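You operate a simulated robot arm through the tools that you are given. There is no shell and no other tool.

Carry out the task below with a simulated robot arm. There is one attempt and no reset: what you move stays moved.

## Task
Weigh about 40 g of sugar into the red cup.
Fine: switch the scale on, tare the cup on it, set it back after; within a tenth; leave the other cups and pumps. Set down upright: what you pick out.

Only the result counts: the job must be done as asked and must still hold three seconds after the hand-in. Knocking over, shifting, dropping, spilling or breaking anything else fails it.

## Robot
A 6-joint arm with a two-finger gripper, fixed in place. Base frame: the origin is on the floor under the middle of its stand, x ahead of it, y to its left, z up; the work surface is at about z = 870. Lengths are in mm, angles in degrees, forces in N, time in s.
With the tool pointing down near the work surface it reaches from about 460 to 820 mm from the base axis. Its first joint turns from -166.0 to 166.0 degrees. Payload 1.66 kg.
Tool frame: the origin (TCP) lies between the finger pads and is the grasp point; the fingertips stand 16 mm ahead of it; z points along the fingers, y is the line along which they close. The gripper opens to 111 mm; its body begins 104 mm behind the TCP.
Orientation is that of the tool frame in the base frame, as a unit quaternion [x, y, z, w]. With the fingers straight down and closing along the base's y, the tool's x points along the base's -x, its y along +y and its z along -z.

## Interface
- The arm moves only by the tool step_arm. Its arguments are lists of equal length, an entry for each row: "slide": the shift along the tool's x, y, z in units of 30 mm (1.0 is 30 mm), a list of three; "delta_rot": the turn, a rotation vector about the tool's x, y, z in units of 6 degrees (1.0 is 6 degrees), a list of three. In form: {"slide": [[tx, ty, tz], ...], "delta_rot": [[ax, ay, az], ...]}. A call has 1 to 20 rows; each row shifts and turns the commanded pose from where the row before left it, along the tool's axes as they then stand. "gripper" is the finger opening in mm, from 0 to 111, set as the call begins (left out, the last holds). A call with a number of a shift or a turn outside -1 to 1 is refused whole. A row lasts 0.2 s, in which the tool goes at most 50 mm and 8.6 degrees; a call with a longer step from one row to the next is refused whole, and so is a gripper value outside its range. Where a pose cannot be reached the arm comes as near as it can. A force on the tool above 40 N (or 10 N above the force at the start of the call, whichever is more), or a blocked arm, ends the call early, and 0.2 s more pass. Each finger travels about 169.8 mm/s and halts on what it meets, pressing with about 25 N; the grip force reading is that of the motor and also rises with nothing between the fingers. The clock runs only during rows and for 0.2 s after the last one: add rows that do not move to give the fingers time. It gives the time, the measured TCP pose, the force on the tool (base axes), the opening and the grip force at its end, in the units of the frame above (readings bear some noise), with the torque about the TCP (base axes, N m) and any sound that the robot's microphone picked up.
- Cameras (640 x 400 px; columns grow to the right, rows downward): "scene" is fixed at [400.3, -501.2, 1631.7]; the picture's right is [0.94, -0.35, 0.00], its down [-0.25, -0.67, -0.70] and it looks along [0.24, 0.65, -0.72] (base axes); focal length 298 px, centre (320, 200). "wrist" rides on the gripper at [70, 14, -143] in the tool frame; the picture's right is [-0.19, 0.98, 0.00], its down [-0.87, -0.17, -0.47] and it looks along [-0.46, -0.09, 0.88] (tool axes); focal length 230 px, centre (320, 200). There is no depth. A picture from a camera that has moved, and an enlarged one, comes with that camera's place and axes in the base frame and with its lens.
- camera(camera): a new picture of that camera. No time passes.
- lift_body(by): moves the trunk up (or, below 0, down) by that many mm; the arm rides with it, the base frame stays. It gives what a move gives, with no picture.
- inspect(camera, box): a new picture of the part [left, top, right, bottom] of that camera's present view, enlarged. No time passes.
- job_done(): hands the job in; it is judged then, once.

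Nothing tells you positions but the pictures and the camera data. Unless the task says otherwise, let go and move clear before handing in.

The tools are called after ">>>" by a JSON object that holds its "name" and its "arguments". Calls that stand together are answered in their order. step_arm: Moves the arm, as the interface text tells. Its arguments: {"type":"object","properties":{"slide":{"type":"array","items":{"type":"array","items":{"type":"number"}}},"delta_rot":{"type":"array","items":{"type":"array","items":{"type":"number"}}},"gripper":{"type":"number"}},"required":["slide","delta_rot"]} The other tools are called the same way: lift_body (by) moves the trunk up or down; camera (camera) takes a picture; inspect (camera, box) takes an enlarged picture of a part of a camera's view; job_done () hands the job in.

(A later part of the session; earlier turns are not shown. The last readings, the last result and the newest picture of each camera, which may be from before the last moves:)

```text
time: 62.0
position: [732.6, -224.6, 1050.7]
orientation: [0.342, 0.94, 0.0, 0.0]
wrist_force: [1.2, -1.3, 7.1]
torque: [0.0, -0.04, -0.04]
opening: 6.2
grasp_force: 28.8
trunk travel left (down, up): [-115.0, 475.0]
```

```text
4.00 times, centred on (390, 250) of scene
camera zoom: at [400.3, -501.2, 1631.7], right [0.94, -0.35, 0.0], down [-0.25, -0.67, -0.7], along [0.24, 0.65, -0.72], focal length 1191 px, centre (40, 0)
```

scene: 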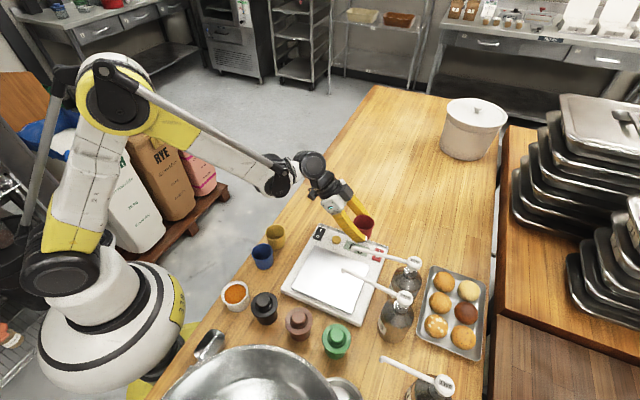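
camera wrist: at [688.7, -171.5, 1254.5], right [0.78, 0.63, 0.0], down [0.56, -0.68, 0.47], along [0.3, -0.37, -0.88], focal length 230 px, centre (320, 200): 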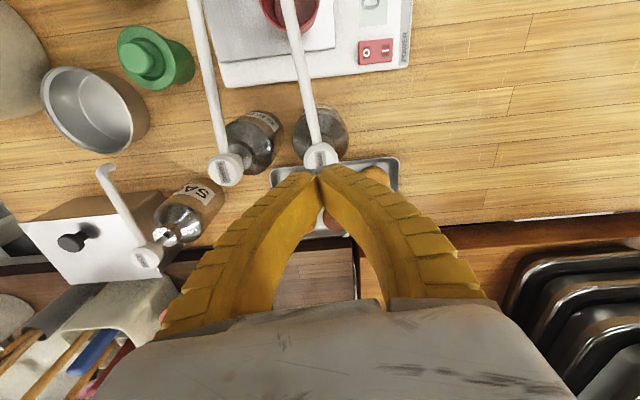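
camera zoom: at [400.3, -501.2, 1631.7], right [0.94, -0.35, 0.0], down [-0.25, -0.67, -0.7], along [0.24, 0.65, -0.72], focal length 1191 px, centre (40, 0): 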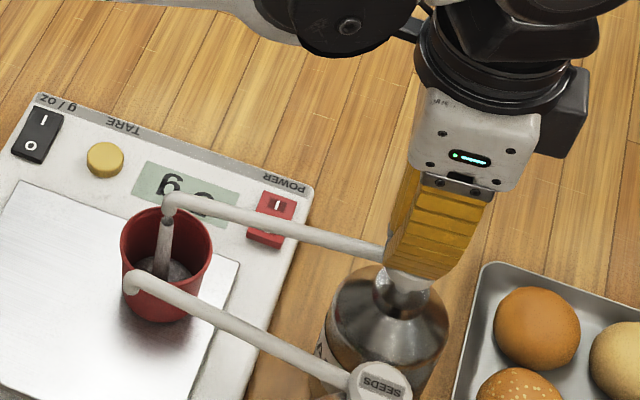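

Sugar is already flowing into the cup. I'll read the display before any more time passes.

>>> {"name": "inspect", "arguments": {"camera": "scene", "box": [355, 230, 405, 265]}}

>>> {"name": "inspect", "arguments": {"camera": "wrist", "box": [240, 0, 440, 120]}}

```text
11.43 times, centred on (380, 248) of scene
camera zoom: at [400.3, -501.2, 1631.7], right [0.94, -0.35, 0.0], down [-0.25, -0.67, -0.7], along [0.24, 0.65, -0.72], focal length 3402 px, centre (-366, -343)
```

zoom: 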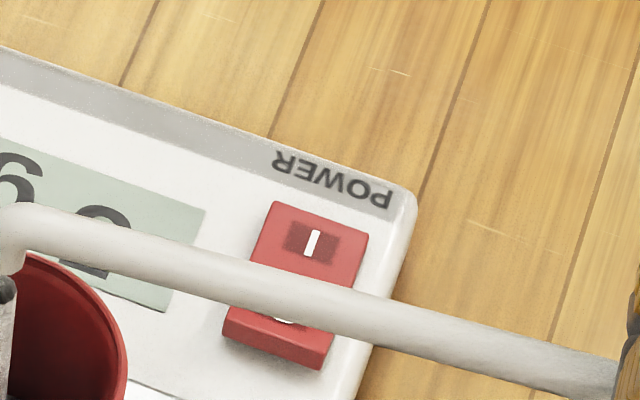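

```text
3.20 times, centred on (340, 60) of wrist
camera zoom: at [687.1, -169.5, 1193.1], right [0.78, 0.63, 0.0], down [0.56, -0.68, 0.47], along [0.3, -0.37, -0.88], focal length 736 px, centre (256, 648)
```

zoom: 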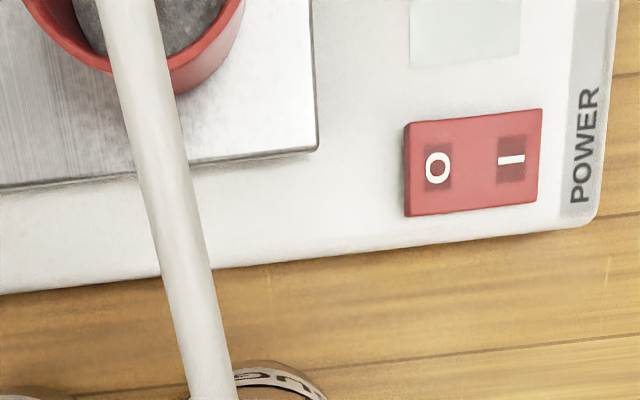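

>>> {"name": "step_arm", "arguments": {"slide": [[0, 0, 0]], "delta_rot": [[0, 0, 0]]}}

>>> {"name": "inspect", "arguments": {"camera": "scene", "box": [345, 235, 395, 265]}}

>>> {"name": "inspect", "arguments": {"camera": "scene", "box": [330, 200, 450, 300]}}

```text
time: 62.4
position: [732.7, -223.9, 1050.9]
orientation: [0.343, 0.939, 0.0, 0.0]
wrist_force: [0.2, -0.8, 6.8]
torque: [-0.03, -0.04, 0.03]
opening: 5.9
grasp_force: 29.3
trunk travel left (down, up): [-115.0, 475.0]
```

```text
12.80 times, centred on (370, 250) of scene
camera zoom: at [400.3, -501.2, 1631.7], right [0.94, -0.35, 0.0], down [-0.25, -0.67, -0.7], along [0.24, 0.65, -0.72], focal length 3810 px, centre (-320, -440)
```

zoom: 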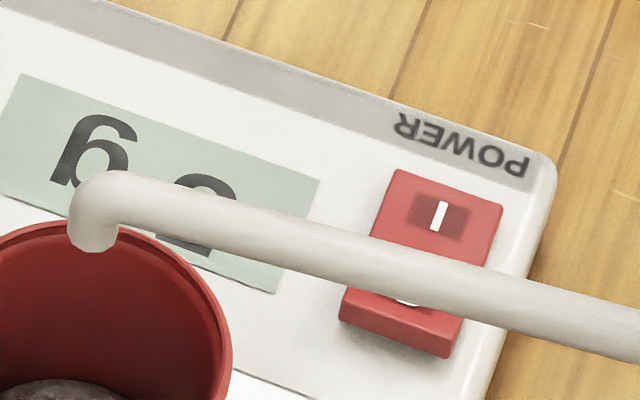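

```text
4.00 times, centred on (390, 250) of scene
camera zoom: at [400.3, -501.2, 1631.7], right [0.94, -0.35, 0.0], down [-0.25, -0.67, -0.7], along [0.24, 0.65, -0.72], focal length 1191 px, centre (40, 0)
```

zoom: 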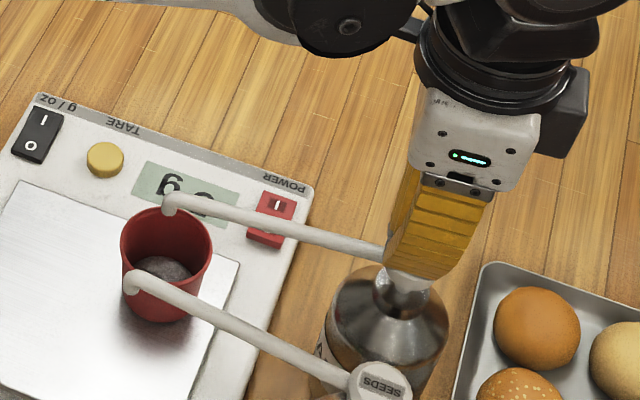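

The stream stopped; it dosed only on the stroke. I'll release the pump and read the display properly.

>>> {"name": "step_arm", "arguments": {"slide": [[0, 0, -0.2], [0, 0, -0.2], [0, 0, 0]], "delta_rot": [[0, 0, 0], [0, 0, 0], [0, 0, 0]]}}

>>> {"name": "inspect", "arguments": {"camera": "scene", "box": [345, 235, 395, 265]}}

>>> {"name": "inspect", "arguments": {"camera": "scene", "box": [330, 200, 450, 300]}}

>>> {"name": "inspect", "arguments": {"camera": "wrist", "box": [220, 0, 420, 200]}}

```text
time: 63.1
position: [734.0, -224.5, 1064.0]
orientation: [0.342, 0.94, 0.0, 0.0]
wrist_force: [-1.0, -0.9, 0.2]
torque: [0.03, 0.02, -0.01]
opening: 0.0
grasp_force: 29.0
trunk travel left (down, up): [-115.0, 475.0]
```

```text
12.80 times, centred on (370, 250) of scene
camera zoom: at [400.3, -501.2, 1631.7], right [0.94, -0.35, 0.0], down [-0.25, -0.67, -0.7], along [0.24, 0.65, -0.72], focal length 3810 px, centre (-320, -440)
```

zoom: 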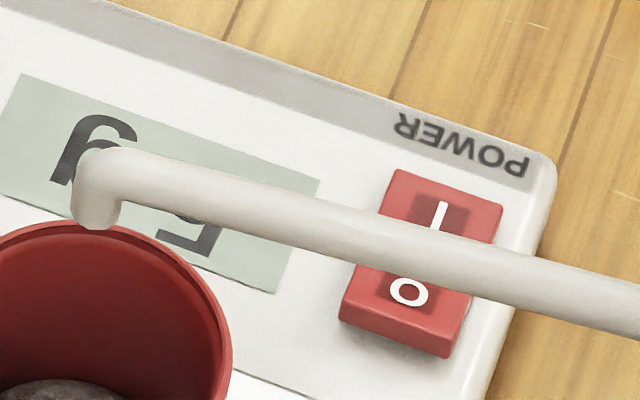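

```text
4.00 times, centred on (390, 250) of scene
camera zoom: at [400.3, -501.2, 1631.7], right [0.94, -0.35, 0.0], down [-0.25, -0.67, -0.7], along [0.24, 0.65, -0.72], focal length 1191 px, centre (40, 0)
```

zoom: 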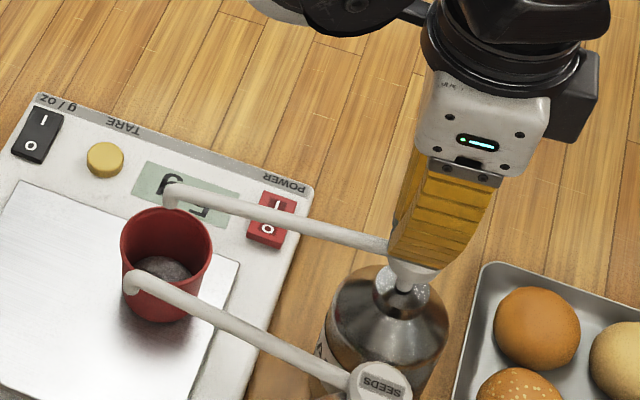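

```text
2.00 times, centred on (320, 100) of wrist
camera zoom: at [687.1, -170.2, 1206.0], right [0.78, 0.63, 0.0], down [0.56, -0.68, 0.47], along [0.3, -0.37, -0.88], focal length 460 px, centre (320, 400)
```

zoom: 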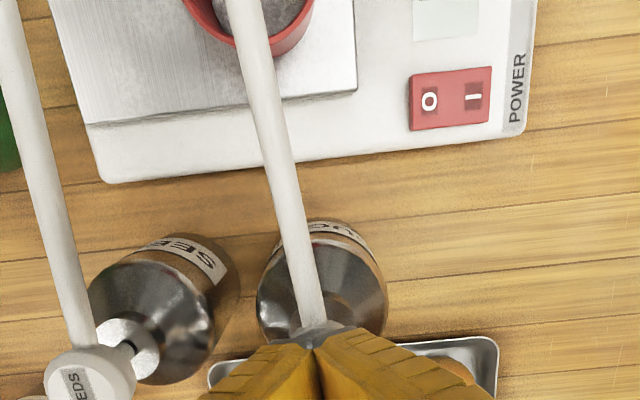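

It reads 5 g after one light stroke. I'll repeat the same stroke and check that the dose is consistent.

>>> {"name": "step_arm", "arguments": {"slide": [[0, 0, 0.1], [0, 0, 0.1], [0, 0, 0.1], [0, 0, 0.1], [0, 0, 0], [0, 0, 0], [0, 0, -0.2], [0, 0, -0.2], [0, 0, 0]], "delta_rot": [[0, 0, 0], [0, 0, 0], [0, 0, 0], [0, 0, 0], [0, 0, 0], [0, 0, 0], [0, 0, 0], [0, 0, 0], [0, 0, 0]]}}

>>> {"name": "inspect", "arguments": {"camera": "scene", "box": [345, 235, 395, 265]}}

>>> {"name": "inspect", "arguments": {"camera": "scene", "box": [330, 200, 450, 300]}}

```text
time: 65.2
position: [732.6, -226.0, 1063.3]
orientation: [0.342, 0.94, -0.001, 0.0]
wrist_force: [0.8, 0.1, 0.8]
torque: [-0.01, 0.02, -0.04]
opening: 0.1
grasp_force: 28.3
trunk travel left (down, up): [-115.0, 475.0]
```

```text
12.80 times, centred on (370, 250) of scene
camera zoom: at [400.3, -501.2, 1631.7], right [0.94, -0.35, 0.0], down [-0.25, -0.67, -0.7], along [0.24, 0.65, -0.72], focal length 3810 px, centre (-320, -440)
```

zoom: 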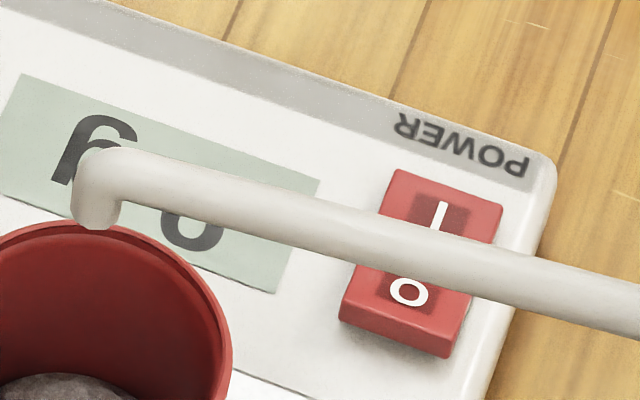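

```text
4.00 times, centred on (390, 250) of scene
camera zoom: at [400.3, -501.2, 1631.7], right [0.94, -0.35, 0.0], down [-0.25, -0.67, -0.7], along [0.24, 0.65, -0.72], focal length 1191 px, centre (40, 0)
```

zoom: 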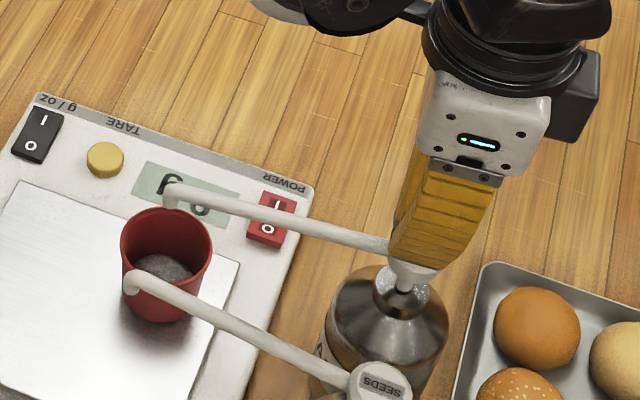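

>>> {"name": "step_arm", "arguments": {"slide": [[0, 0, -0.8], [0, 0, -0.8], [0, 0, -0.8], [0, 0, -0.8], [0, 0, 0]], "delta_rot": [[0, 0, 0], [0, 0, 0], [0, 0, 0], [0, 0, 0], [0, 0, 0]]}}

>>> {"name": "inspect", "arguments": {"camera": "wrist", "box": [240, 0, 420, 120]}}

```text
time: 66.3
position: [732.9, -226.3, 1160.6]
orientation: [0.341, 0.94, 0.0, 0.0]
wrist_force: [0.9, 0.5, -0.4]
torque: [0.01, -0.01, -0.02]
opening: 0.0
grasp_force: 28.3
trunk travel left (down, up): [-115.0, 475.0]
```

```text
3.33 times, centred on (330, 60) of wrist
camera zoom: at [687.7, -171.0, 1303.9], right [0.78, 0.63, 0.0], down [0.56, -0.68, 0.47], along [0.3, -0.37, -0.88], focal length 767 px, centre (287, 667)
```

zoom: 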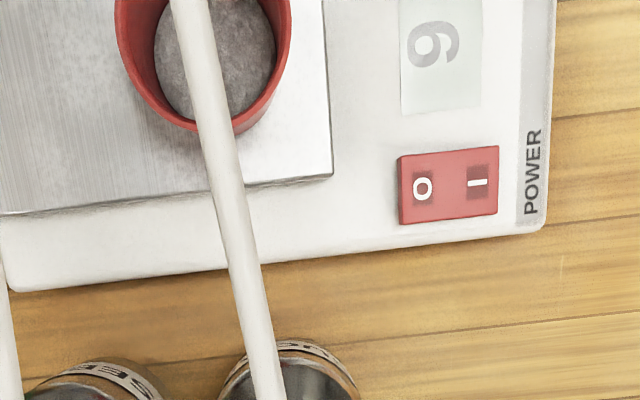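

>>> {"name": "inspect", "arguments": {"camera": "wrist", "box": [335, 0, 400, 40]}}

```text
9.85 times, centred on (368, 20) of wrist
camera zoom: at [687.7, -171.0, 1303.9], right [0.78, 0.63, 0.0], down [0.56, -0.68, 0.47], along [0.3, -0.37, -0.88], focal length 2265 px, centre (-148, 1972)
```

zoom: 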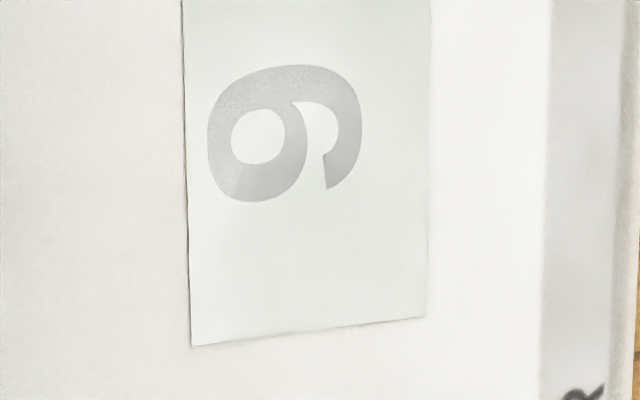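

It reads 9 g after two strokes, so about 4.5 g each. I'll go back down and do two more of the same strokes, then read again.

>>> {"name": "step_arm", "arguments": {"slide": [[0, 0, 0.8], [0, 0, 0.8], [0, 0, 0.8], [0, 0, 0.8], [0, 0, 0.133], [0, 0, 0.133], [0, 0, 0.134], [0, 0, 0], [0, 0, 0], [0, 0, -0.2], [0, 0, -0.2], [0, 0, 0], [0, 0, 0.133], [0, 0, 0.133], [0, 0, 0.134], [0, 0, 0], [0, 0, 0], [0, 0, -0.2], [0, 0, -0.2], [0, 0, 0]], "delta_rot": [[0, 0, 0], [0, 0, 0], [0, 0, 0], [0, 0, 0], [0, 0, 0], [0, 0, 0], [0, 0, 0], [0, 0, 0], [0, 0, 0], [0, 0, 0], [0, 0, 0], [0, 0, 0], [0, 0, 0], [0, 0, 0], [0, 0, 0], [0, 0, 0], [0, 0, 0], [0, 0, 0], [0, 0, 0], [0, 0, 0]]}}

>>> {"name": "inspect", "arguments": {"camera": "scene", "box": [345, 235, 395, 265]}}

>>> {"name": "inspect", "arguments": {"camera": "scene", "box": [330, 200, 450, 300]}}

```text
time: 70.5
position: [732.7, -226.0, 1063.7]
orientation: [0.342, 0.94, 0.001, 0.001]
wrist_force: [-0.6, -0.3, 0.0]
torque: [0.0, -0.01, 0.02]
opening: 0.0
grasp_force: 28.2
trunk travel left (down, up): [-115.0, 475.0]
```

```text
12.80 times, centred on (370, 250) of scene
camera zoom: at [400.3, -501.2, 1631.7], right [0.94, -0.35, 0.0], down [-0.25, -0.67, -0.7], along [0.24, 0.65, -0.72], focal length 3810 px, centre (-320, -440)
```

zoom: 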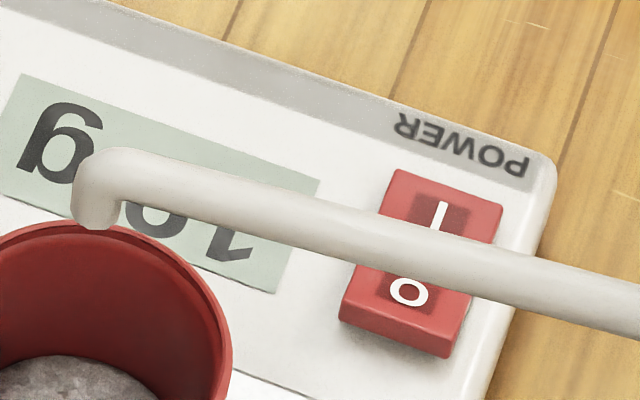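

```text
4.00 times, centred on (390, 250) of scene
camera zoom: at [400.3, -501.2, 1631.7], right [0.94, -0.35, 0.0], down [-0.25, -0.67, -0.7], along [0.24, 0.65, -0.72], focal length 1191 px, centre (40, 0)
```

zoom: 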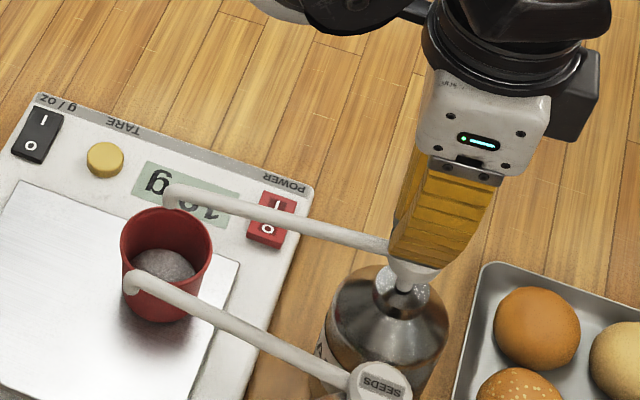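

Reading is about 18 g after four strokes. Two more strokes now.

>>> {"name": "step_arm", "arguments": {"slide": [[0, 0, 0.133], [0, 0, 0.133], [0, 0, 0.134], [0, 0, 0], [0, 0, 0], [0, 0, -0.2], [0, 0, -0.2], [0, 0, 0], [0, 0, 0.133], [0, 0, 0.133], [0, 0, 0.134], [0, 0, 0], [0, 0, 0], [0, 0, -0.2], [0, 0, -0.2], [0, 0, 0]], "delta_rot": [[0, 0, 0], [0, 0, 0], [0, 0, 0], [0, 0, 0], [0, 0, 0], [0, 0, 0], [0, 0, 0], [0, 0, 0], [0, 0, 0], [0, 0, 0], [0, 0, 0], [0, 0, 0], [0, 0, 0], [0, 0, 0], [0, 0, 0], [0, 0, 0]]}}

>>> {"name": "inspect", "arguments": {"camera": "scene", "box": [345, 235, 395, 265]}}

>>> {"name": "inspect", "arguments": {"camera": "scene", "box": [330, 200, 450, 300]}}

```text
time: 74.0
position: [734.3, -225.0, 1064.8]
orientation: [0.343, 0.939, 0.0, 0.001]
wrist_force: [-0.6, 0.4, 0.4]
torque: [0.02, 0.03, 0.02]
opening: 0.0
grasp_force: 28.5
trunk travel left (down, up): [-115.0, 475.0]
```

```text
12.80 times, centred on (370, 250) of scene
camera zoom: at [400.3, -501.2, 1631.7], right [0.94, -0.35, 0.0], down [-0.25, -0.67, -0.7], along [0.24, 0.65, -0.72], focal length 3810 px, centre (-320, -440)
```

zoom: 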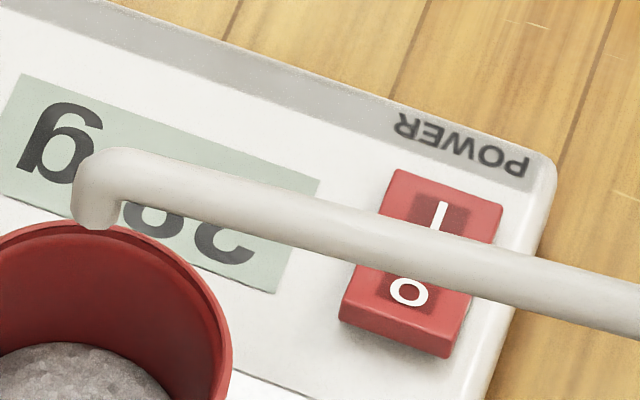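

```text
4.00 times, centred on (390, 250) of scene
camera zoom: at [400.3, -501.2, 1631.7], right [0.94, -0.35, 0.0], down [-0.25, -0.67, -0.7], along [0.24, 0.65, -0.72], focal length 1191 px, centre (40, 0)
```

zoom: 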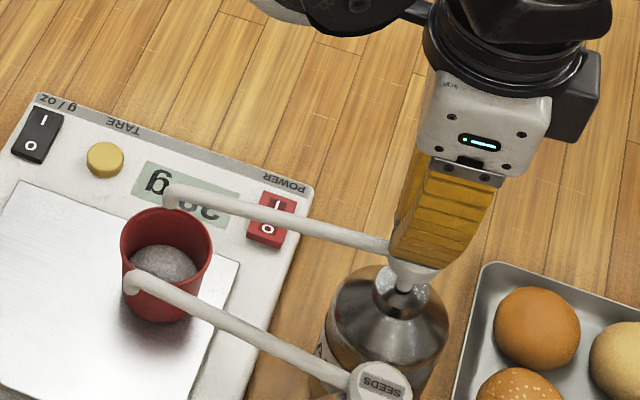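

>>> {"name": "step_arm", "arguments": {"slide": [[0, 0, -0.8], [0, 0, -0.8], [0, 0, -0.8], [0, 0, -0.8], [0, 0, 0]], "delta_rot": [[0, 0, 0], [0, 0, 0], [0, 0, 0], [0, 0, 0], [0, 0, 0]]}}

>>> {"name": "inspect", "arguments": {"camera": "wrist", "box": [335, 0, 400, 40]}}

>>> {"name": "inspect", "arguments": {"camera": "wrist", "box": [240, 0, 420, 120]}}

```text
time: 75.2
position: [734.0, -225.3, 1159.9]
orientation: [0.342, 0.94, 0.0, 0.0]
wrist_force: [0.4, 0.8, -0.2]
torque: [-0.01, -0.01, 0.01]
opening: 0.0
grasp_force: 28.6
trunk travel left (down, up): [-115.0, 475.0]
```

```text
9.85 times, centred on (368, 20) of wrist
camera zoom: at [689.0, -170.9, 1302.5], right [0.78, 0.63, 0.0], down [0.56, -0.68, 0.47], along [0.3, -0.37, -0.88], focal length 2265 px, centre (-148, 1972)
```

zoom: 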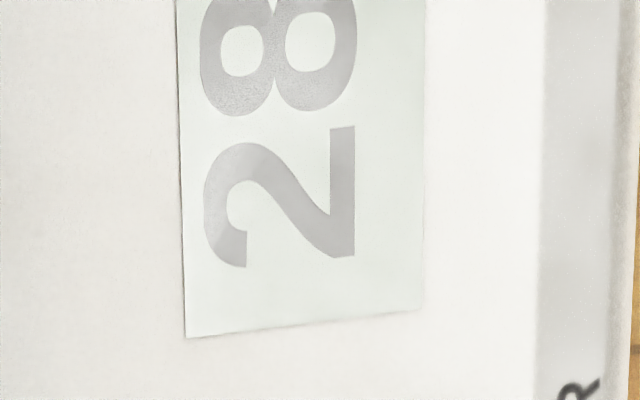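

```text
3.33 times, centred on (330, 60) of wrist
camera zoom: at [689.0, -170.9, 1302.5], right [0.78, 0.63, 0.0], down [0.56, -0.68, 0.47], along [0.3, -0.37, -0.88], focal length 767 px, centre (287, 667)
```

zoom: 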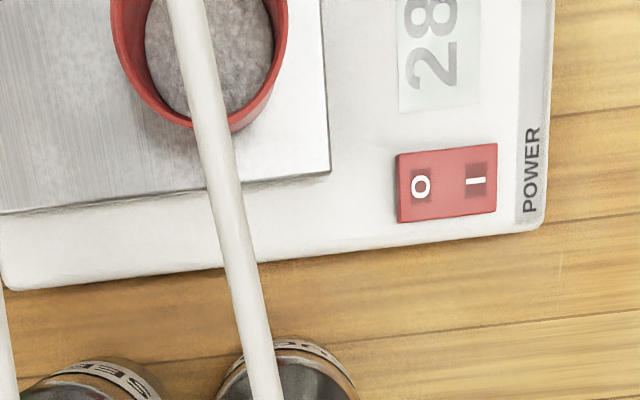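

28 g after six strokes (about 4.7 g each). Two more of the same should give about 37 g.

>>> {"name": "step_arm", "arguments": {"slide": [[0, 0, 0.8], [0, 0, 0.8], [0, 0, 0.8], [0, 0, 0.8], [0, 0, 0.133], [0, 0, 0.133], [0, 0, 0.134], [0, 0, 0], [0, 0, 0], [0, 0, -0.2], [0, 0, -0.2], [0, 0, 0], [0, 0, 0.133], [0, 0, 0.133], [0, 0, 0.134], [0, 0, 0], [0, 0, 0], [0, 0, -0.2], [0, 0, -0.2], [0, 0, 0]], "delta_rot": [[0, 0, 0], [0, 0, 0], [0, 0, 0], [0, 0, 0], [0, 0, 0], [0, 0, 0], [0, 0, 0], [0, 0, 0], [0, 0, 0], [0, 0, 0], [0, 0, 0], [0, 0, 0], [0, 0, 0], [0, 0, 0], [0, 0, 0], [0, 0, 0], [0, 0, 0], [0, 0, 0], [0, 0, 0], [0, 0, 0]]}}

>>> {"name": "step_arm", "arguments": {"slide": [[0, 0, -0.8], [0, 0, -0.8], [0, 0, -0.8], [0, 0, -0.8], [0, 0, 0]], "delta_rot": [[0, 0, 0], [0, 0, 0], [0, 0, 0], [0, 0, 0], [0, 0, 0]]}}

>>> {"name": "inspect", "arguments": {"camera": "wrist", "box": [335, 0, 400, 40]}}

>>> {"name": "inspect", "arguments": {"camera": "scene", "box": [330, 200, 450, 300]}}

```text
time: 79.3
position: [733.5, -226.1, 1062.6]
orientation: [0.343, 0.939, 0.0, -0.001]
wrist_force: [0.0, 0.5, -0.3]
torque: [0.01, 0.0, -0.01]
opening: 0.0
grasp_force: 28.6
trunk travel left (down, up): [-115.0, 475.0]
```

```text
time: 80.5
position: [733.7, -224.0, 1160.7]
orientation: [0.342, 0.94, 0.0, 0.0]
wrist_force: [0.6, 0.0, 0.0]
torque: [0.02, 0.05, 0.03]
opening: 0.0
grasp_force: 28.8
trunk travel left (down, up): [-115.0, 475.0]
```

```text
9.85 times, centred on (368, 20) of wrist
camera zoom: at [687.4, -169.3, 1303.0], right [0.78, 0.63, 0.0], down [0.56, -0.68, 0.47], along [0.3, -0.37, -0.88], focal length 2265 px, centre (-148, 1972)
```

zoom: 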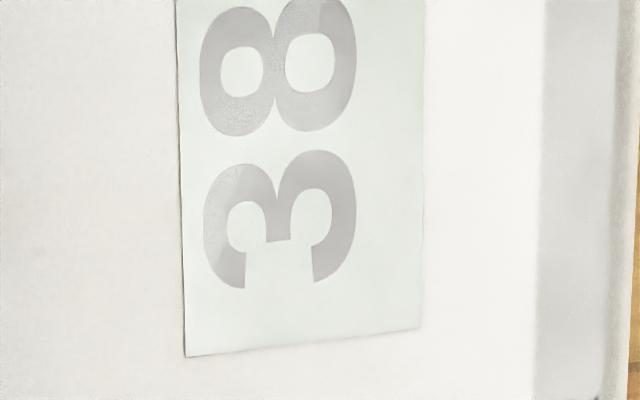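

```text
4.00 times, centred on (390, 250) of scene
camera zoom: at [400.3, -501.2, 1631.7], right [0.94, -0.35, 0.0], down [-0.25, -0.67, -0.7], along [0.24, 0.65, -0.72], focal length 1191 px, centre (40, 0)
```

zoom: 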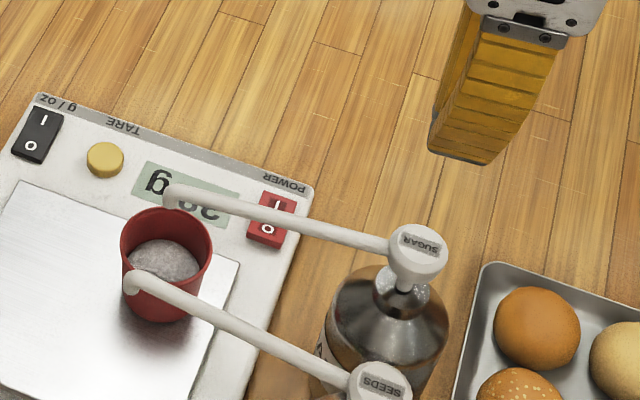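

The scale reads 38 g, which is within a tenth of 40 g (36–44), so I'll stop pumping. Next I'll go back to the pre-grasp pose for the cup, high first, with the gripper open and tilted as before.

>>> {"name": "step_arm", "arguments": {"slide": [[0.895, -0.017, 0], [0.895, -0.017, 0], [0.895, -0.017, 0], [0.895, -0.017, 0], [0.895, -0.017, 0], [0.895, -0.017, 0], [0.895, -0.017, 0], [0.895, -0.017, 0], [0, 0, 0], [0, 0, 0], [0, 0, 0], [0, 0, 0], [0, 0, 0], [0, 0, 0], [0, 0, 0], [0, 0, 0]], "delta_rot": [[0, 0, 0], [0, 0, 0], [0, 0, 0], [0, 0, 0], [0, 0, 0], [0, 0, 0], [0, 0, 0], [0, 0, 0], [0, -1, 0], [0, -1, 0], [0, -1, 0], [0, -1, 0], [0, -1, 0], [0, -1, 0], [0, -0.667, 0], [0, 0, 0]], "gripper": 76}}

>>> {"name": "camera", "arguments": {"camera": "wrist"}}

>>> {"name": "camera", "arguments": {"camera": "scene"}}

```text
time: 84.0
position: [565.3, -89.6, 1157.5]
orientation: [0.321, 0.883, -0.117, 0.322]
wrist_force: [0.4, -0.9, 0.9]
torque: [0.01, 0.0, 0.01]
opening: 77.4
grasp_force: 0.7
trunk travel left (down, up): [-115.0, 475.0]
```

```text
taken
camera wrist: at [462.1, 13.3, 1223.0], right [0.74, 0.66, 0.12], down [0.17, -0.36, 0.92], along [0.65, -0.66, -0.38], focal length 230 px, centre (320, 200)
```

wrist: 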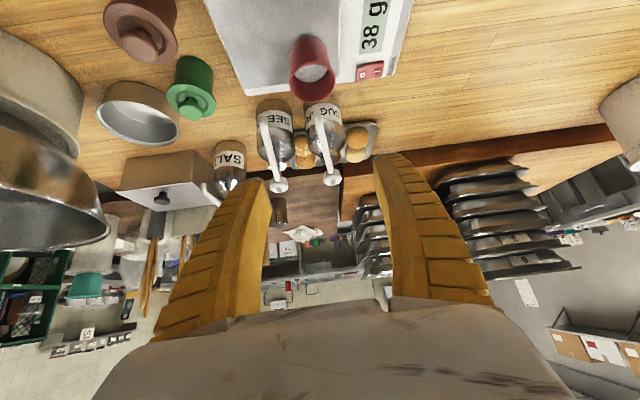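

```text
taken
```

scene: 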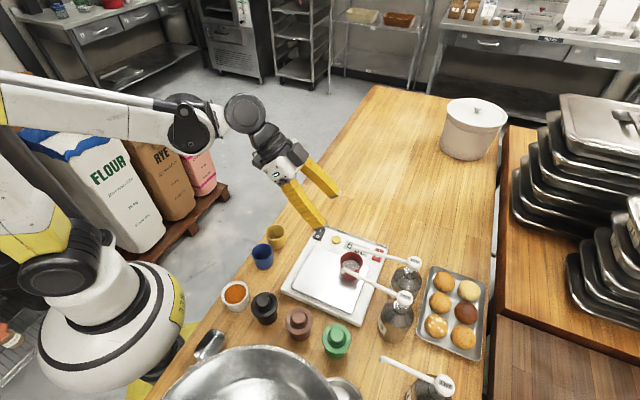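

>>> {"name": "step_arm", "arguments": {"slide": [[0.581, 0.0133, 0.689], [0.581, 0.0133, 0.689], [0.581, 0.0133, 0.689], [0.581, 0.0133, 0.689], [0.581, 0.0133, 0.689], [0, 0, 0]], "delta_rot": [[0, 0, 0], [0, 0, 0], [0, 0, 0], [0, 0, 0], [0, 0, 0], [0, 0, 0]]}}

>>> {"name": "camera", "arguments": {"camera": "wrist"}}

>>> {"name": "inspect", "arguments": {"camera": "wrist", "box": [240, 80, 400, 200]}}

```text
time: 85.3
position: [566.9, -89.7, 1023.7]
orientation: [0.322, 0.883, -0.118, 0.322]
wrist_force: [0.2, 0.1, -0.6]
torque: [0.01, 0.02, -0.02]
opening: 77.4
grasp_force: 0.8
trunk travel left (down, up): [-115.0, 475.0]
```

```text
taken
camera wrist: at [462.5, 14.4, 1088.9], right [0.74, 0.66, 0.12], down [0.17, -0.36, 0.92], along [0.65, -0.66, -0.38], focal length 230 px, centre (320, 200)
```

wrist: 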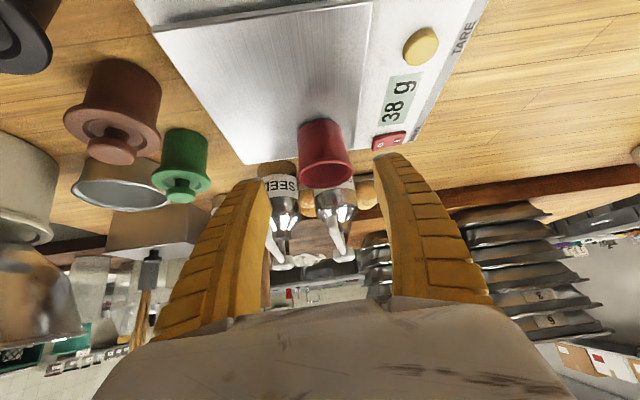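

```text
3.33 times, centred on (320, 140) of wrist
camera zoom: at [462.5, 14.4, 1088.9], right [0.74, 0.66, 0.12], down [0.17, -0.36, 0.92], along [0.65, -0.66, -0.38], focal length 767 px, centre (320, 400)
```

zoom: 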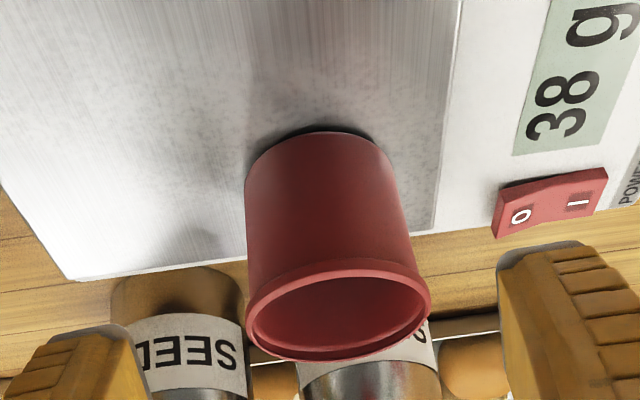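

>>> {"name": "step_arm", "arguments": {"slide": [[0, 0.05, 0.611], [0, 0.05, 0.611], [0, 0, 0.611], [0, 0, 0]], "delta_rot": [[0, 0, 0], [0, 0, 0], [0, 0, 0], [0, 0, 0]]}}

>>> {"name": "inspect", "arguments": {"camera": "wrist", "box": [240, 80, 400, 200]}}

```text
time: 86.3
position: [596.2, -110.5, 980.6]
orientation: [0.321, 0.883, -0.116, 0.321]
wrist_force: [-0.1, 0.7, 0.3]
torque: [0.01, 0.02, 0.0]
opening: 77.5
grasp_force: 1.7
trunk travel left (down, up): [-115.0, 475.0]
```

```text
3.33 times, centred on (320, 140) of wrist
camera zoom: at [491.8, -6.7, 1045.7], right [0.74, 0.66, 0.12], down [0.17, -0.36, 0.92], along [0.65, -0.66, -0.38], focal length 767 px, centre (320, 400)
```

zoom: 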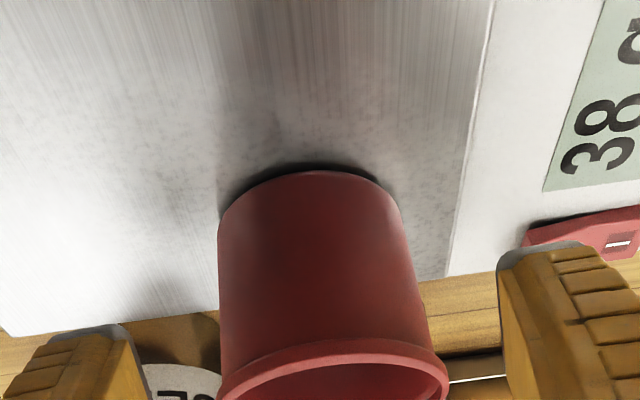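

>>> {"name": "step_arm", "arguments": {"slide": [[0, 0.03, 0.611], [0, 0, 0.611], [0, 0, 0.6], [0, 0, 0]], "delta_rot": [[0, 0, 0], [0, 0, 0], [0, 0, 0], [0, 0, 0]]}}

>>> {"name": "inspect", "arguments": {"camera": "wrist", "box": [240, 80, 400, 200]}}

>>> {"name": "inspect", "arguments": {"camera": "scene", "box": [310, 200, 410, 280]}}

```text
time: 87.3
position: [622.6, -132.6, 939.8]
orientation: [0.321, 0.883, -0.117, 0.321]
wrist_force: [-0.9, 0.2, 0.3]
torque: [0.0, 0.03, -0.04]
opening: 77.6
grasp_force: 0.9
trunk travel left (down, up): [-115.0, 475.0]
```

```text
3.33 times, centred on (320, 140) of wrist
camera zoom: at [518.6, -29.7, 1003.8], right [0.74, 0.66, 0.12], down [0.17, -0.36, 0.92], along [0.65, -0.66, -0.38], focal length 767 px, centre (320, 400)
```

zoom: 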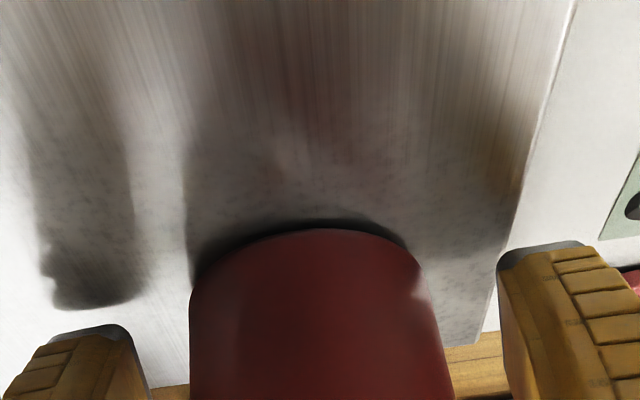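

```text
5.00 times, centred on (360, 240) of scene
camera zoom: at [400.3, -501.2, 1631.7], right [0.94, -0.35, 0.0], down [-0.25, -0.67, -0.7], along [0.24, 0.65, -0.72], focal length 1488 px, centre (120, 0)
```

zoom: 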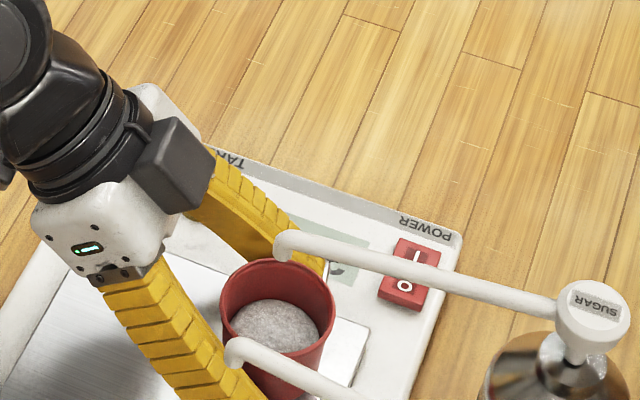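

>>> {"name": "step_arm", "arguments": {"slide": [[0, 0, 0], [0, 0, 0], [0, 0, 0], [0, 0, 0]], "delta_rot": [[0, 0, 0], [0, 0, 0], [0, 0, 0], [0, 0, 0]], "gripper": 30}}

>>> {"name": "inspect", "arguments": {"camera": "wrist", "box": [240, 80, 400, 200]}}

>>> {"name": "inspect", "arguments": {"camera": "scene", "box": [310, 200, 410, 280]}}

```text
time: 88.3
position: [621.6, -132.4, 939.2]
orientation: [0.321, 0.883, -0.117, 0.322]
wrist_force: [0.7, 0.3, -0.5]
torque: [0.01, 0.03, 0.01]
opening: 51.2
grasp_force: 25.1
trunk travel left (down, up): [-115.0, 475.0]
```

```text
3.33 times, centred on (320, 140) of wrist
camera zoom: at [518.4, -29.5, 1004.1], right [0.74, 0.66, 0.12], down [0.17, -0.36, 0.92], along [0.65, -0.66, -0.38], focal length 767 px, centre (320, 400)
```

zoom: 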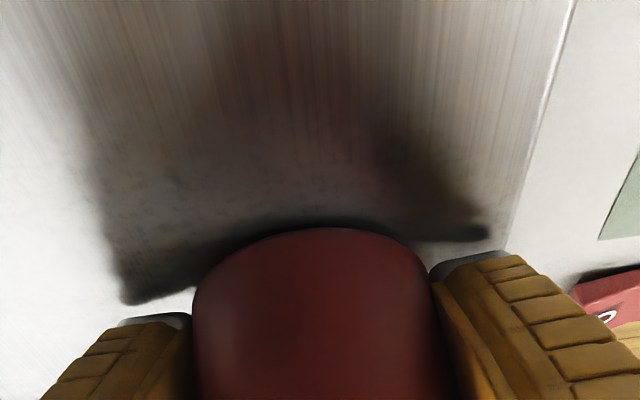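

```text
5.00 times, centred on (360, 240) of scene
camera zoom: at [400.3, -501.2, 1631.7], right [0.94, -0.35, 0.0], down [-0.25, -0.67, -0.7], along [0.24, 0.65, -0.72], focal length 1488 px, centre (120, 0)
```

zoom: 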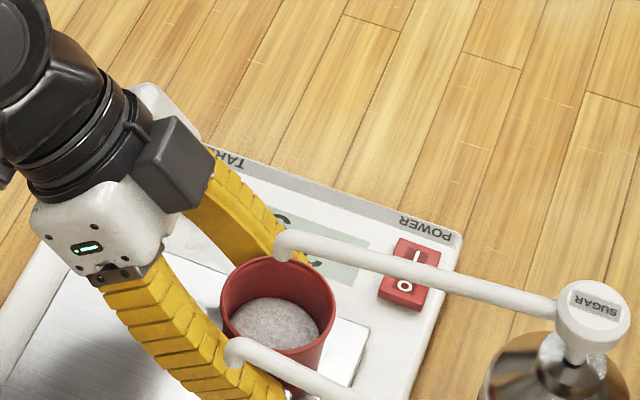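

The cup is gripped. I'll lift it slightly and slide it sideways out from under the spout, slowly.

>>> {"name": "step_arm", "arguments": {"slide": [[-0.107, 0, -0.128], [-0.107, 0, -0.128], [-0.107, 0, -0.128], [0, 0.25, 0], [0, 0.4, 0], [0, 0.4, 0], [0, 0.4, 0], [0, 0.4, 0], [0, 0.4, 0], [0, 0.4, 0], [0, 0.4, 0], [0, 0.4, 0], [0, 0.4, 0], [0, 0.4, 0], [0, 0.2, 0], [0, 0, 0]], "delta_rot": [[0, 0, 0], [0, 0, 0], [0, 0, 0], [0, 0, 0], [0, 0, 0], [0, 0, 0], [0, 0, 0], [0, 0, 0], [0, 0, 0], [0, 0, 0], [0, 0, 0], [0, 0, 0], [0, 0, 0], [0, 0, 0], [0, 0, 0], [0, 0, 0]]}}

>>> {"name": "camera", "arguments": {"camera": "wrist"}}

>>> {"name": "camera", "arguments": {"camera": "scene"}}

```text
time: 91.8
position: [709.7, -28.3, 953.3]
orientation: [0.321, 0.883, -0.117, 0.321]
wrist_force: [0.1, 0.7, -0.1]
torque: [0.0, -0.01, -0.01]
opening: 50.9
grasp_force: 25.0
trunk travel left (down, up): [-115.0, 475.0]
```

```text
taken
camera wrist: at [606.0, 74.9, 1018.0], right [0.74, 0.66, 0.12], down [0.17, -0.36, 0.92], along [0.65, -0.66, -0.38], focal length 230 px, centre (320, 200)
```

wrist: 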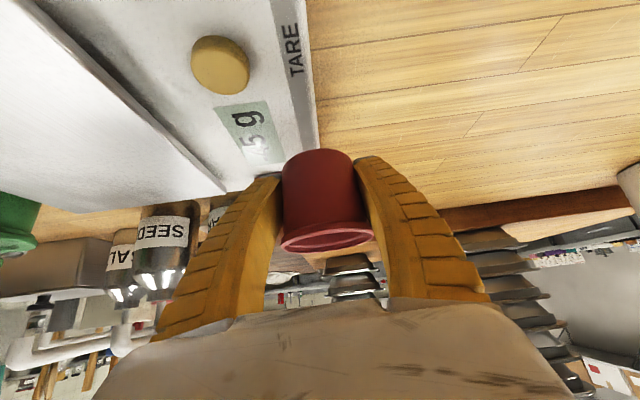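

```text
taken
```

scene: 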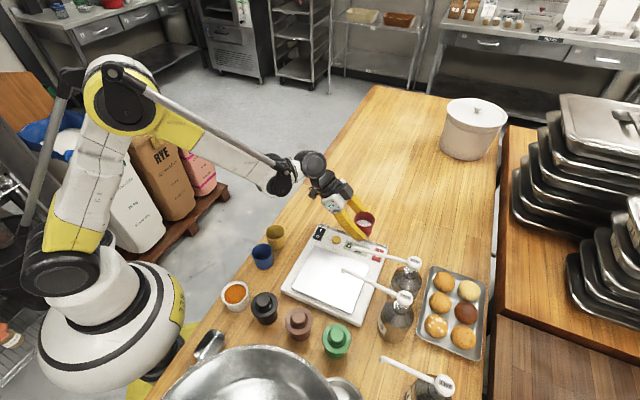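

>>> {"name": "inspect", "arguments": {"camera": "scene", "box": [320, 180, 400, 250]}}

>>> {"name": "inspect", "arguments": {"camera": "wrist", "box": [240, 120, 400, 270]}}

```text
5.71 times, centred on (360, 215) of scene
camera zoom: at [400.3, -501.2, 1631.7], right [0.94, -0.35, 0.0], down [-0.25, -0.67, -0.7], along [0.24, 0.65, -0.72], focal length 1701 px, centre (91, 114)
```

zoom: 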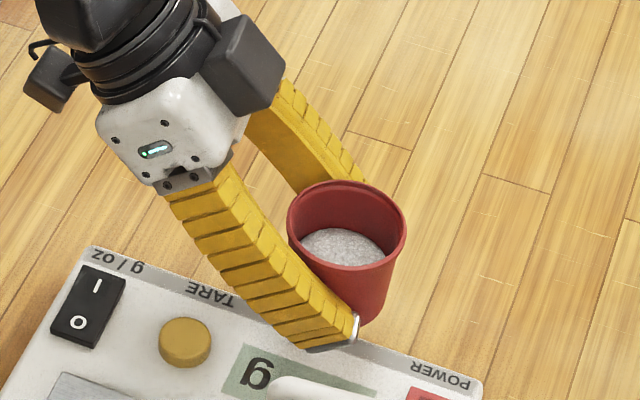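

```text
2.67 times, centred on (320, 195) of wrist
camera zoom: at [606.0, 74.9, 1018.0], right [0.74, 0.66, 0.12], down [0.17, -0.36, 0.92], along [0.65, -0.66, -0.38], focal length 614 px, centre (320, 213)
```

zoom: 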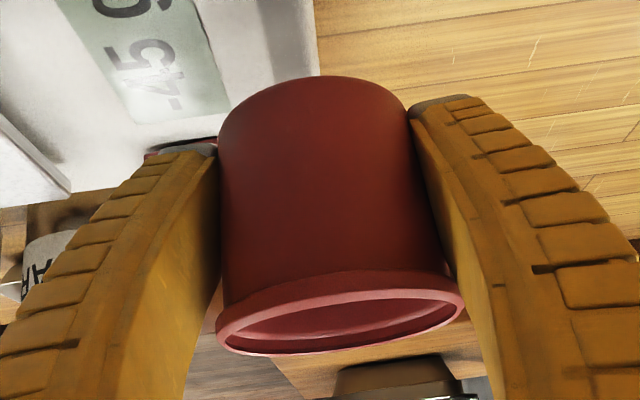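

The cup is upright with the sugar in it, and the scale reads -45 g, which matches the lifted cup. I'll carry it slowly back above its original spot near (532, 138).

>>> {"name": "step_arm", "arguments": {"slide": [[0.2, 0.0145, -0.178], [0.378, 0.0273, -0.336], [0.378, 0.0273, -0.336], [0.378, 0.0273, -0.336], [0.378, 0.0273, -0.336], [0.378, 0.0273, -0.336], [0.378, 0.0273, -0.336], [0.378, 0.0273, -0.336], [0.378, 0.0273, -0.336], [0.378, 0.0273, -0.336], [0.378, 0.0273, -0.336], [0.378, 0.0273, -0.336], [0.378, 0.0273, -0.336], [0.378, 0.0273, -0.336], [0.378, 0.0273, -0.336], [0.378, 0.0273, -0.336], [0.178, 0.0128, -0.158], [0, 0, 0], [0, 0, 0]], "delta_rot": [[0, 0, 0], [0, 0, 0], [0, 0, 0], [0, 0, 0], [0, 0, 0], [0, 0, 0], [0, 0, 0], [0, 0, 0], [0, 0, 0], [0, 0, 0], [0, 0, 0], [0, 0, 0], [0, 0, 0], [0, 0, 0], [0, 0, 0], [0, 0, 0], [0, 0, 0], [0, 0, 0], [0, 0, 0]]}}

>>> {"name": "camera", "arguments": {"camera": "wrist"}}

>>> {"name": "inspect", "arguments": {"camera": "scene", "box": [230, 150, 350, 250]}}

```text
time: 95.8
position: [530.3, 134.9, 963.2]
orientation: [0.321, 0.883, -0.117, 0.321]
wrist_force: [0.1, 0.9, -1.4]
torque: [-0.01, 0.0, 0.04]
opening: 50.6
grasp_force: 25.3
trunk travel left (down, up): [-115.0, 475.0]
```

```text
taken
camera wrist: at [427.1, 239.1, 1027.4], right [0.74, 0.66, 0.12], down [0.17, -0.36, 0.92], along [0.65, -0.66, -0.38], focal length 230 px, centre (320, 200)
```

wrist: 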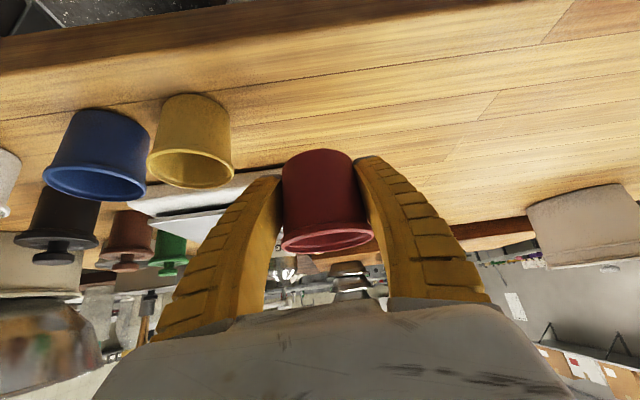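

```text
4.00 times, centred on (290, 200) of scene
camera zoom: at [400.3, -501.2, 1631.7], right [0.94, -0.35, 0.0], down [-0.25, -0.67, -0.7], along [0.24, 0.65, -0.72], focal length 1191 px, centre (440, 200)
```

zoom: 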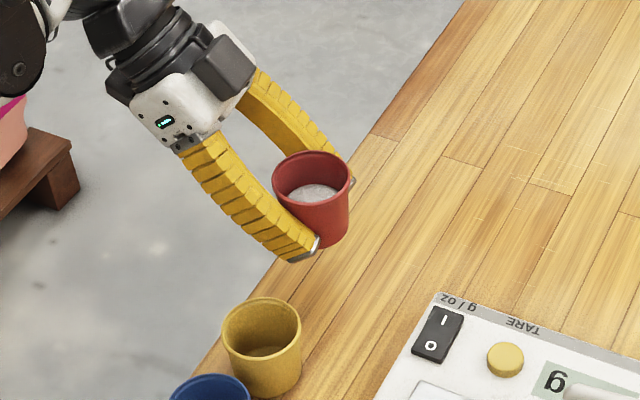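

>>> {"name": "step_arm", "arguments": {"slide": [[0.252, 0.0207, 0.293], [0.252, 0.0207, 0.293], [0.252, 0.0207, 0.293], [0.252, 0.0207, 0.293], [0.252, 0.0207, 0.293], [0, 0, 0]], "delta_rot": [[0, 0, 0], [0, 0, 0], [0, 0, 0], [0, 0, 0], [0, 0, 0], [0, 0, 0]]}}

>>> {"name": "inspect", "arguments": {"camera": "wrist", "box": [220, 100, 420, 260]}}

>>> {"name": "inspect", "arguments": {"camera": "scene", "box": [230, 150, 350, 250]}}

```text
time: 97.2
position: [532.5, 139.6, 904.2]
orientation: [0.32, 0.883, -0.116, 0.322]
wrist_force: [-0.4, 0.3, -0.9]
torque: [-0.02, 0.02, -0.01]
opening: 50.8
grasp_force: 24.4
trunk travel left (down, up): [-115.0, 475.0]
```

```text
2.50 times, centred on (320, 180) of wrist
camera zoom: at [429.1, 242.7, 969.2], right [0.74, 0.66, 0.12], down [0.17, -0.36, 0.92], along [0.65, -0.66, -0.38], focal length 575 px, centre (320, 250)
```

zoom: 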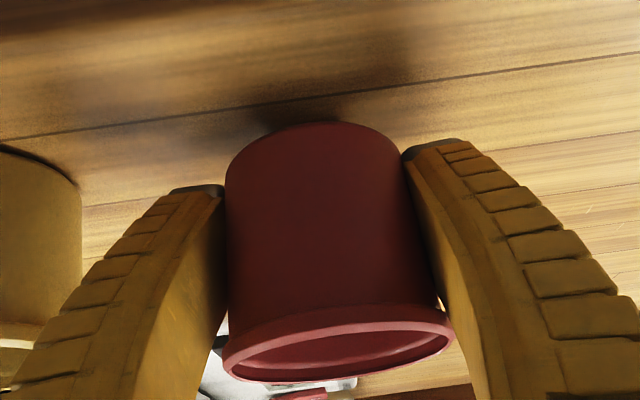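

```text
4.00 times, centred on (290, 200) of scene
camera zoom: at [400.3, -501.2, 1631.7], right [0.94, -0.35, 0.0], down [-0.25, -0.67, -0.7], along [0.24, 0.65, -0.72], focal length 1191 px, centre (440, 200)
```

zoom: 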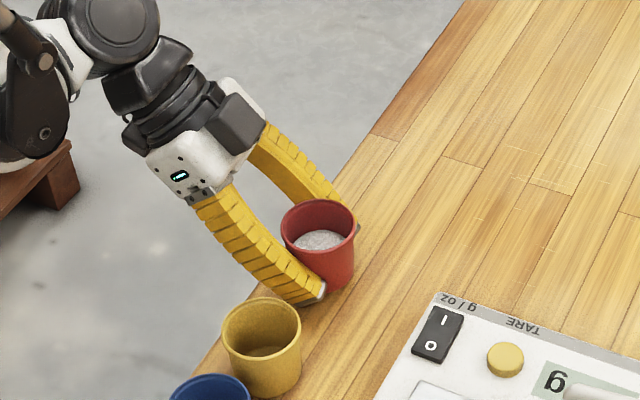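

The cup hovers about 10 mm above its original spot. Lowering carefully in small steps.

>>> {"name": "step_arm", "arguments": {"slide": [[0.0643, 0, 0.0766], [0.0643, 0, 0.0766], [0.0214, 0, 0.0255], [0, 0, 0]], "delta_rot": [[0, 0, 0], [0, 0, 0], [0, 0, 0], [0, 0, 0]]}}

>>> {"name": "inspect", "arguments": {"camera": "wrist", "box": [220, 100, 420, 260]}}

>>> {"name": "inspect", "arguments": {"camera": "scene", "box": [265, 185, 325, 235]}}

```text
time: 98.2
position: [532.9, 138.4, 897.8]
orientation: [0.322, 0.883, -0.117, 0.321]
wrist_force: [0.1, -0.1, -1.3]
torque: [0.01, -0.01, 0.01]
opening: 50.9
grasp_force: 25.2
trunk travel left (down, up): [-115.0, 475.0]
```

```text
2.50 times, centred on (320, 180) of wrist
camera zoom: at [428.8, 242.2, 962.5], right [0.74, 0.66, 0.12], down [0.17, -0.36, 0.92], along [0.65, -0.66, -0.38], focal length 575 px, centre (320, 250)
```

zoom: 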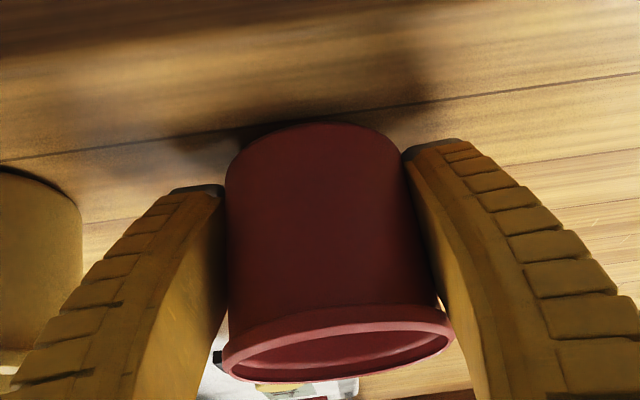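

```text
8.00 times, centred on (295, 210) of scene
camera zoom: at [400.3, -501.2, 1631.7], right [0.94, -0.35, 0.0], down [-0.25, -0.67, -0.7], along [0.24, 0.65, -0.72], focal length 2381 px, centre (520, 120)
```

zoom: 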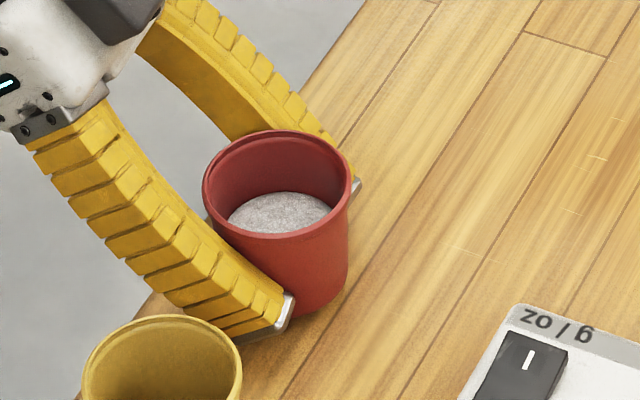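

>>> {"name": "step_arm", "arguments": {"slide": [[0.0321, 0, 0.0383], [0.0321, 0, 0.0383], [0, 0, 0]], "delta_rot": [[0, 0, 0], [0, 0, 0], [0, 0, 0]]}}

>>> {"name": "inspect", "arguments": {"camera": "wrist", "box": [220, 100, 420, 260]}}

>>> {"name": "inspect", "arguments": {"camera": "scene", "box": [265, 185, 325, 235]}}

```text
time: 99.0
position: [530.8, 140.2, 894.2]
orientation: [0.321, 0.883, -0.117, 0.322]
wrist_force: [0.0, 0.5, -0.6]
torque: [0.02, 0.02, 0.02]
opening: 50.7
grasp_force: 25.3
trunk travel left (down, up): [-115.0, 475.0]
```

```text
2.50 times, centred on (320, 180) of wrist
camera zoom: at [429.0, 243.1, 958.8], right [0.74, 0.66, 0.12], down [0.17, -0.36, 0.92], along [0.65, -0.66, -0.38], focal length 575 px, centre (320, 250)
```

zoom: 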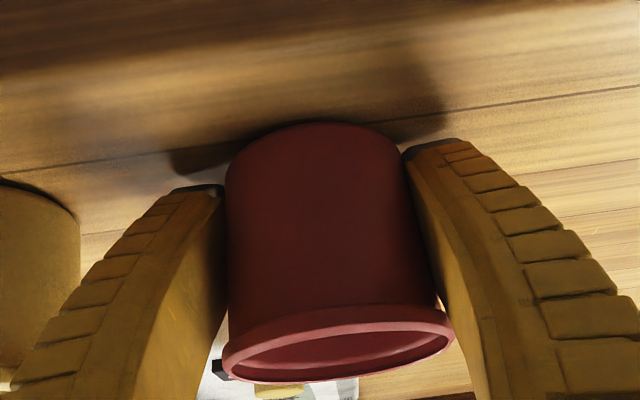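

```text
8.00 times, centred on (295, 210) of scene
camera zoom: at [400.3, -501.2, 1631.7], right [0.94, -0.35, 0.0], down [-0.25, -0.67, -0.7], along [0.24, 0.65, -0.72], focal length 2381 px, centre (520, 120)
```

zoom: 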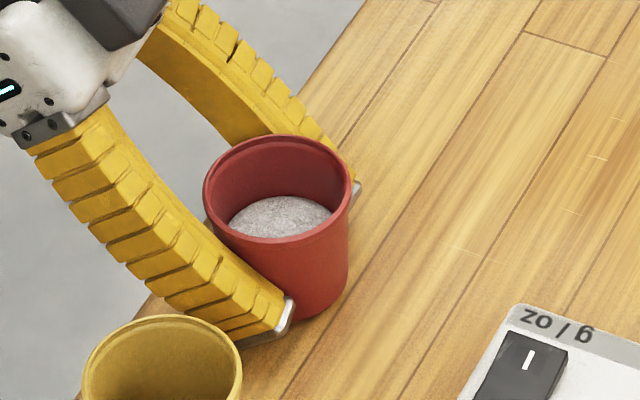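

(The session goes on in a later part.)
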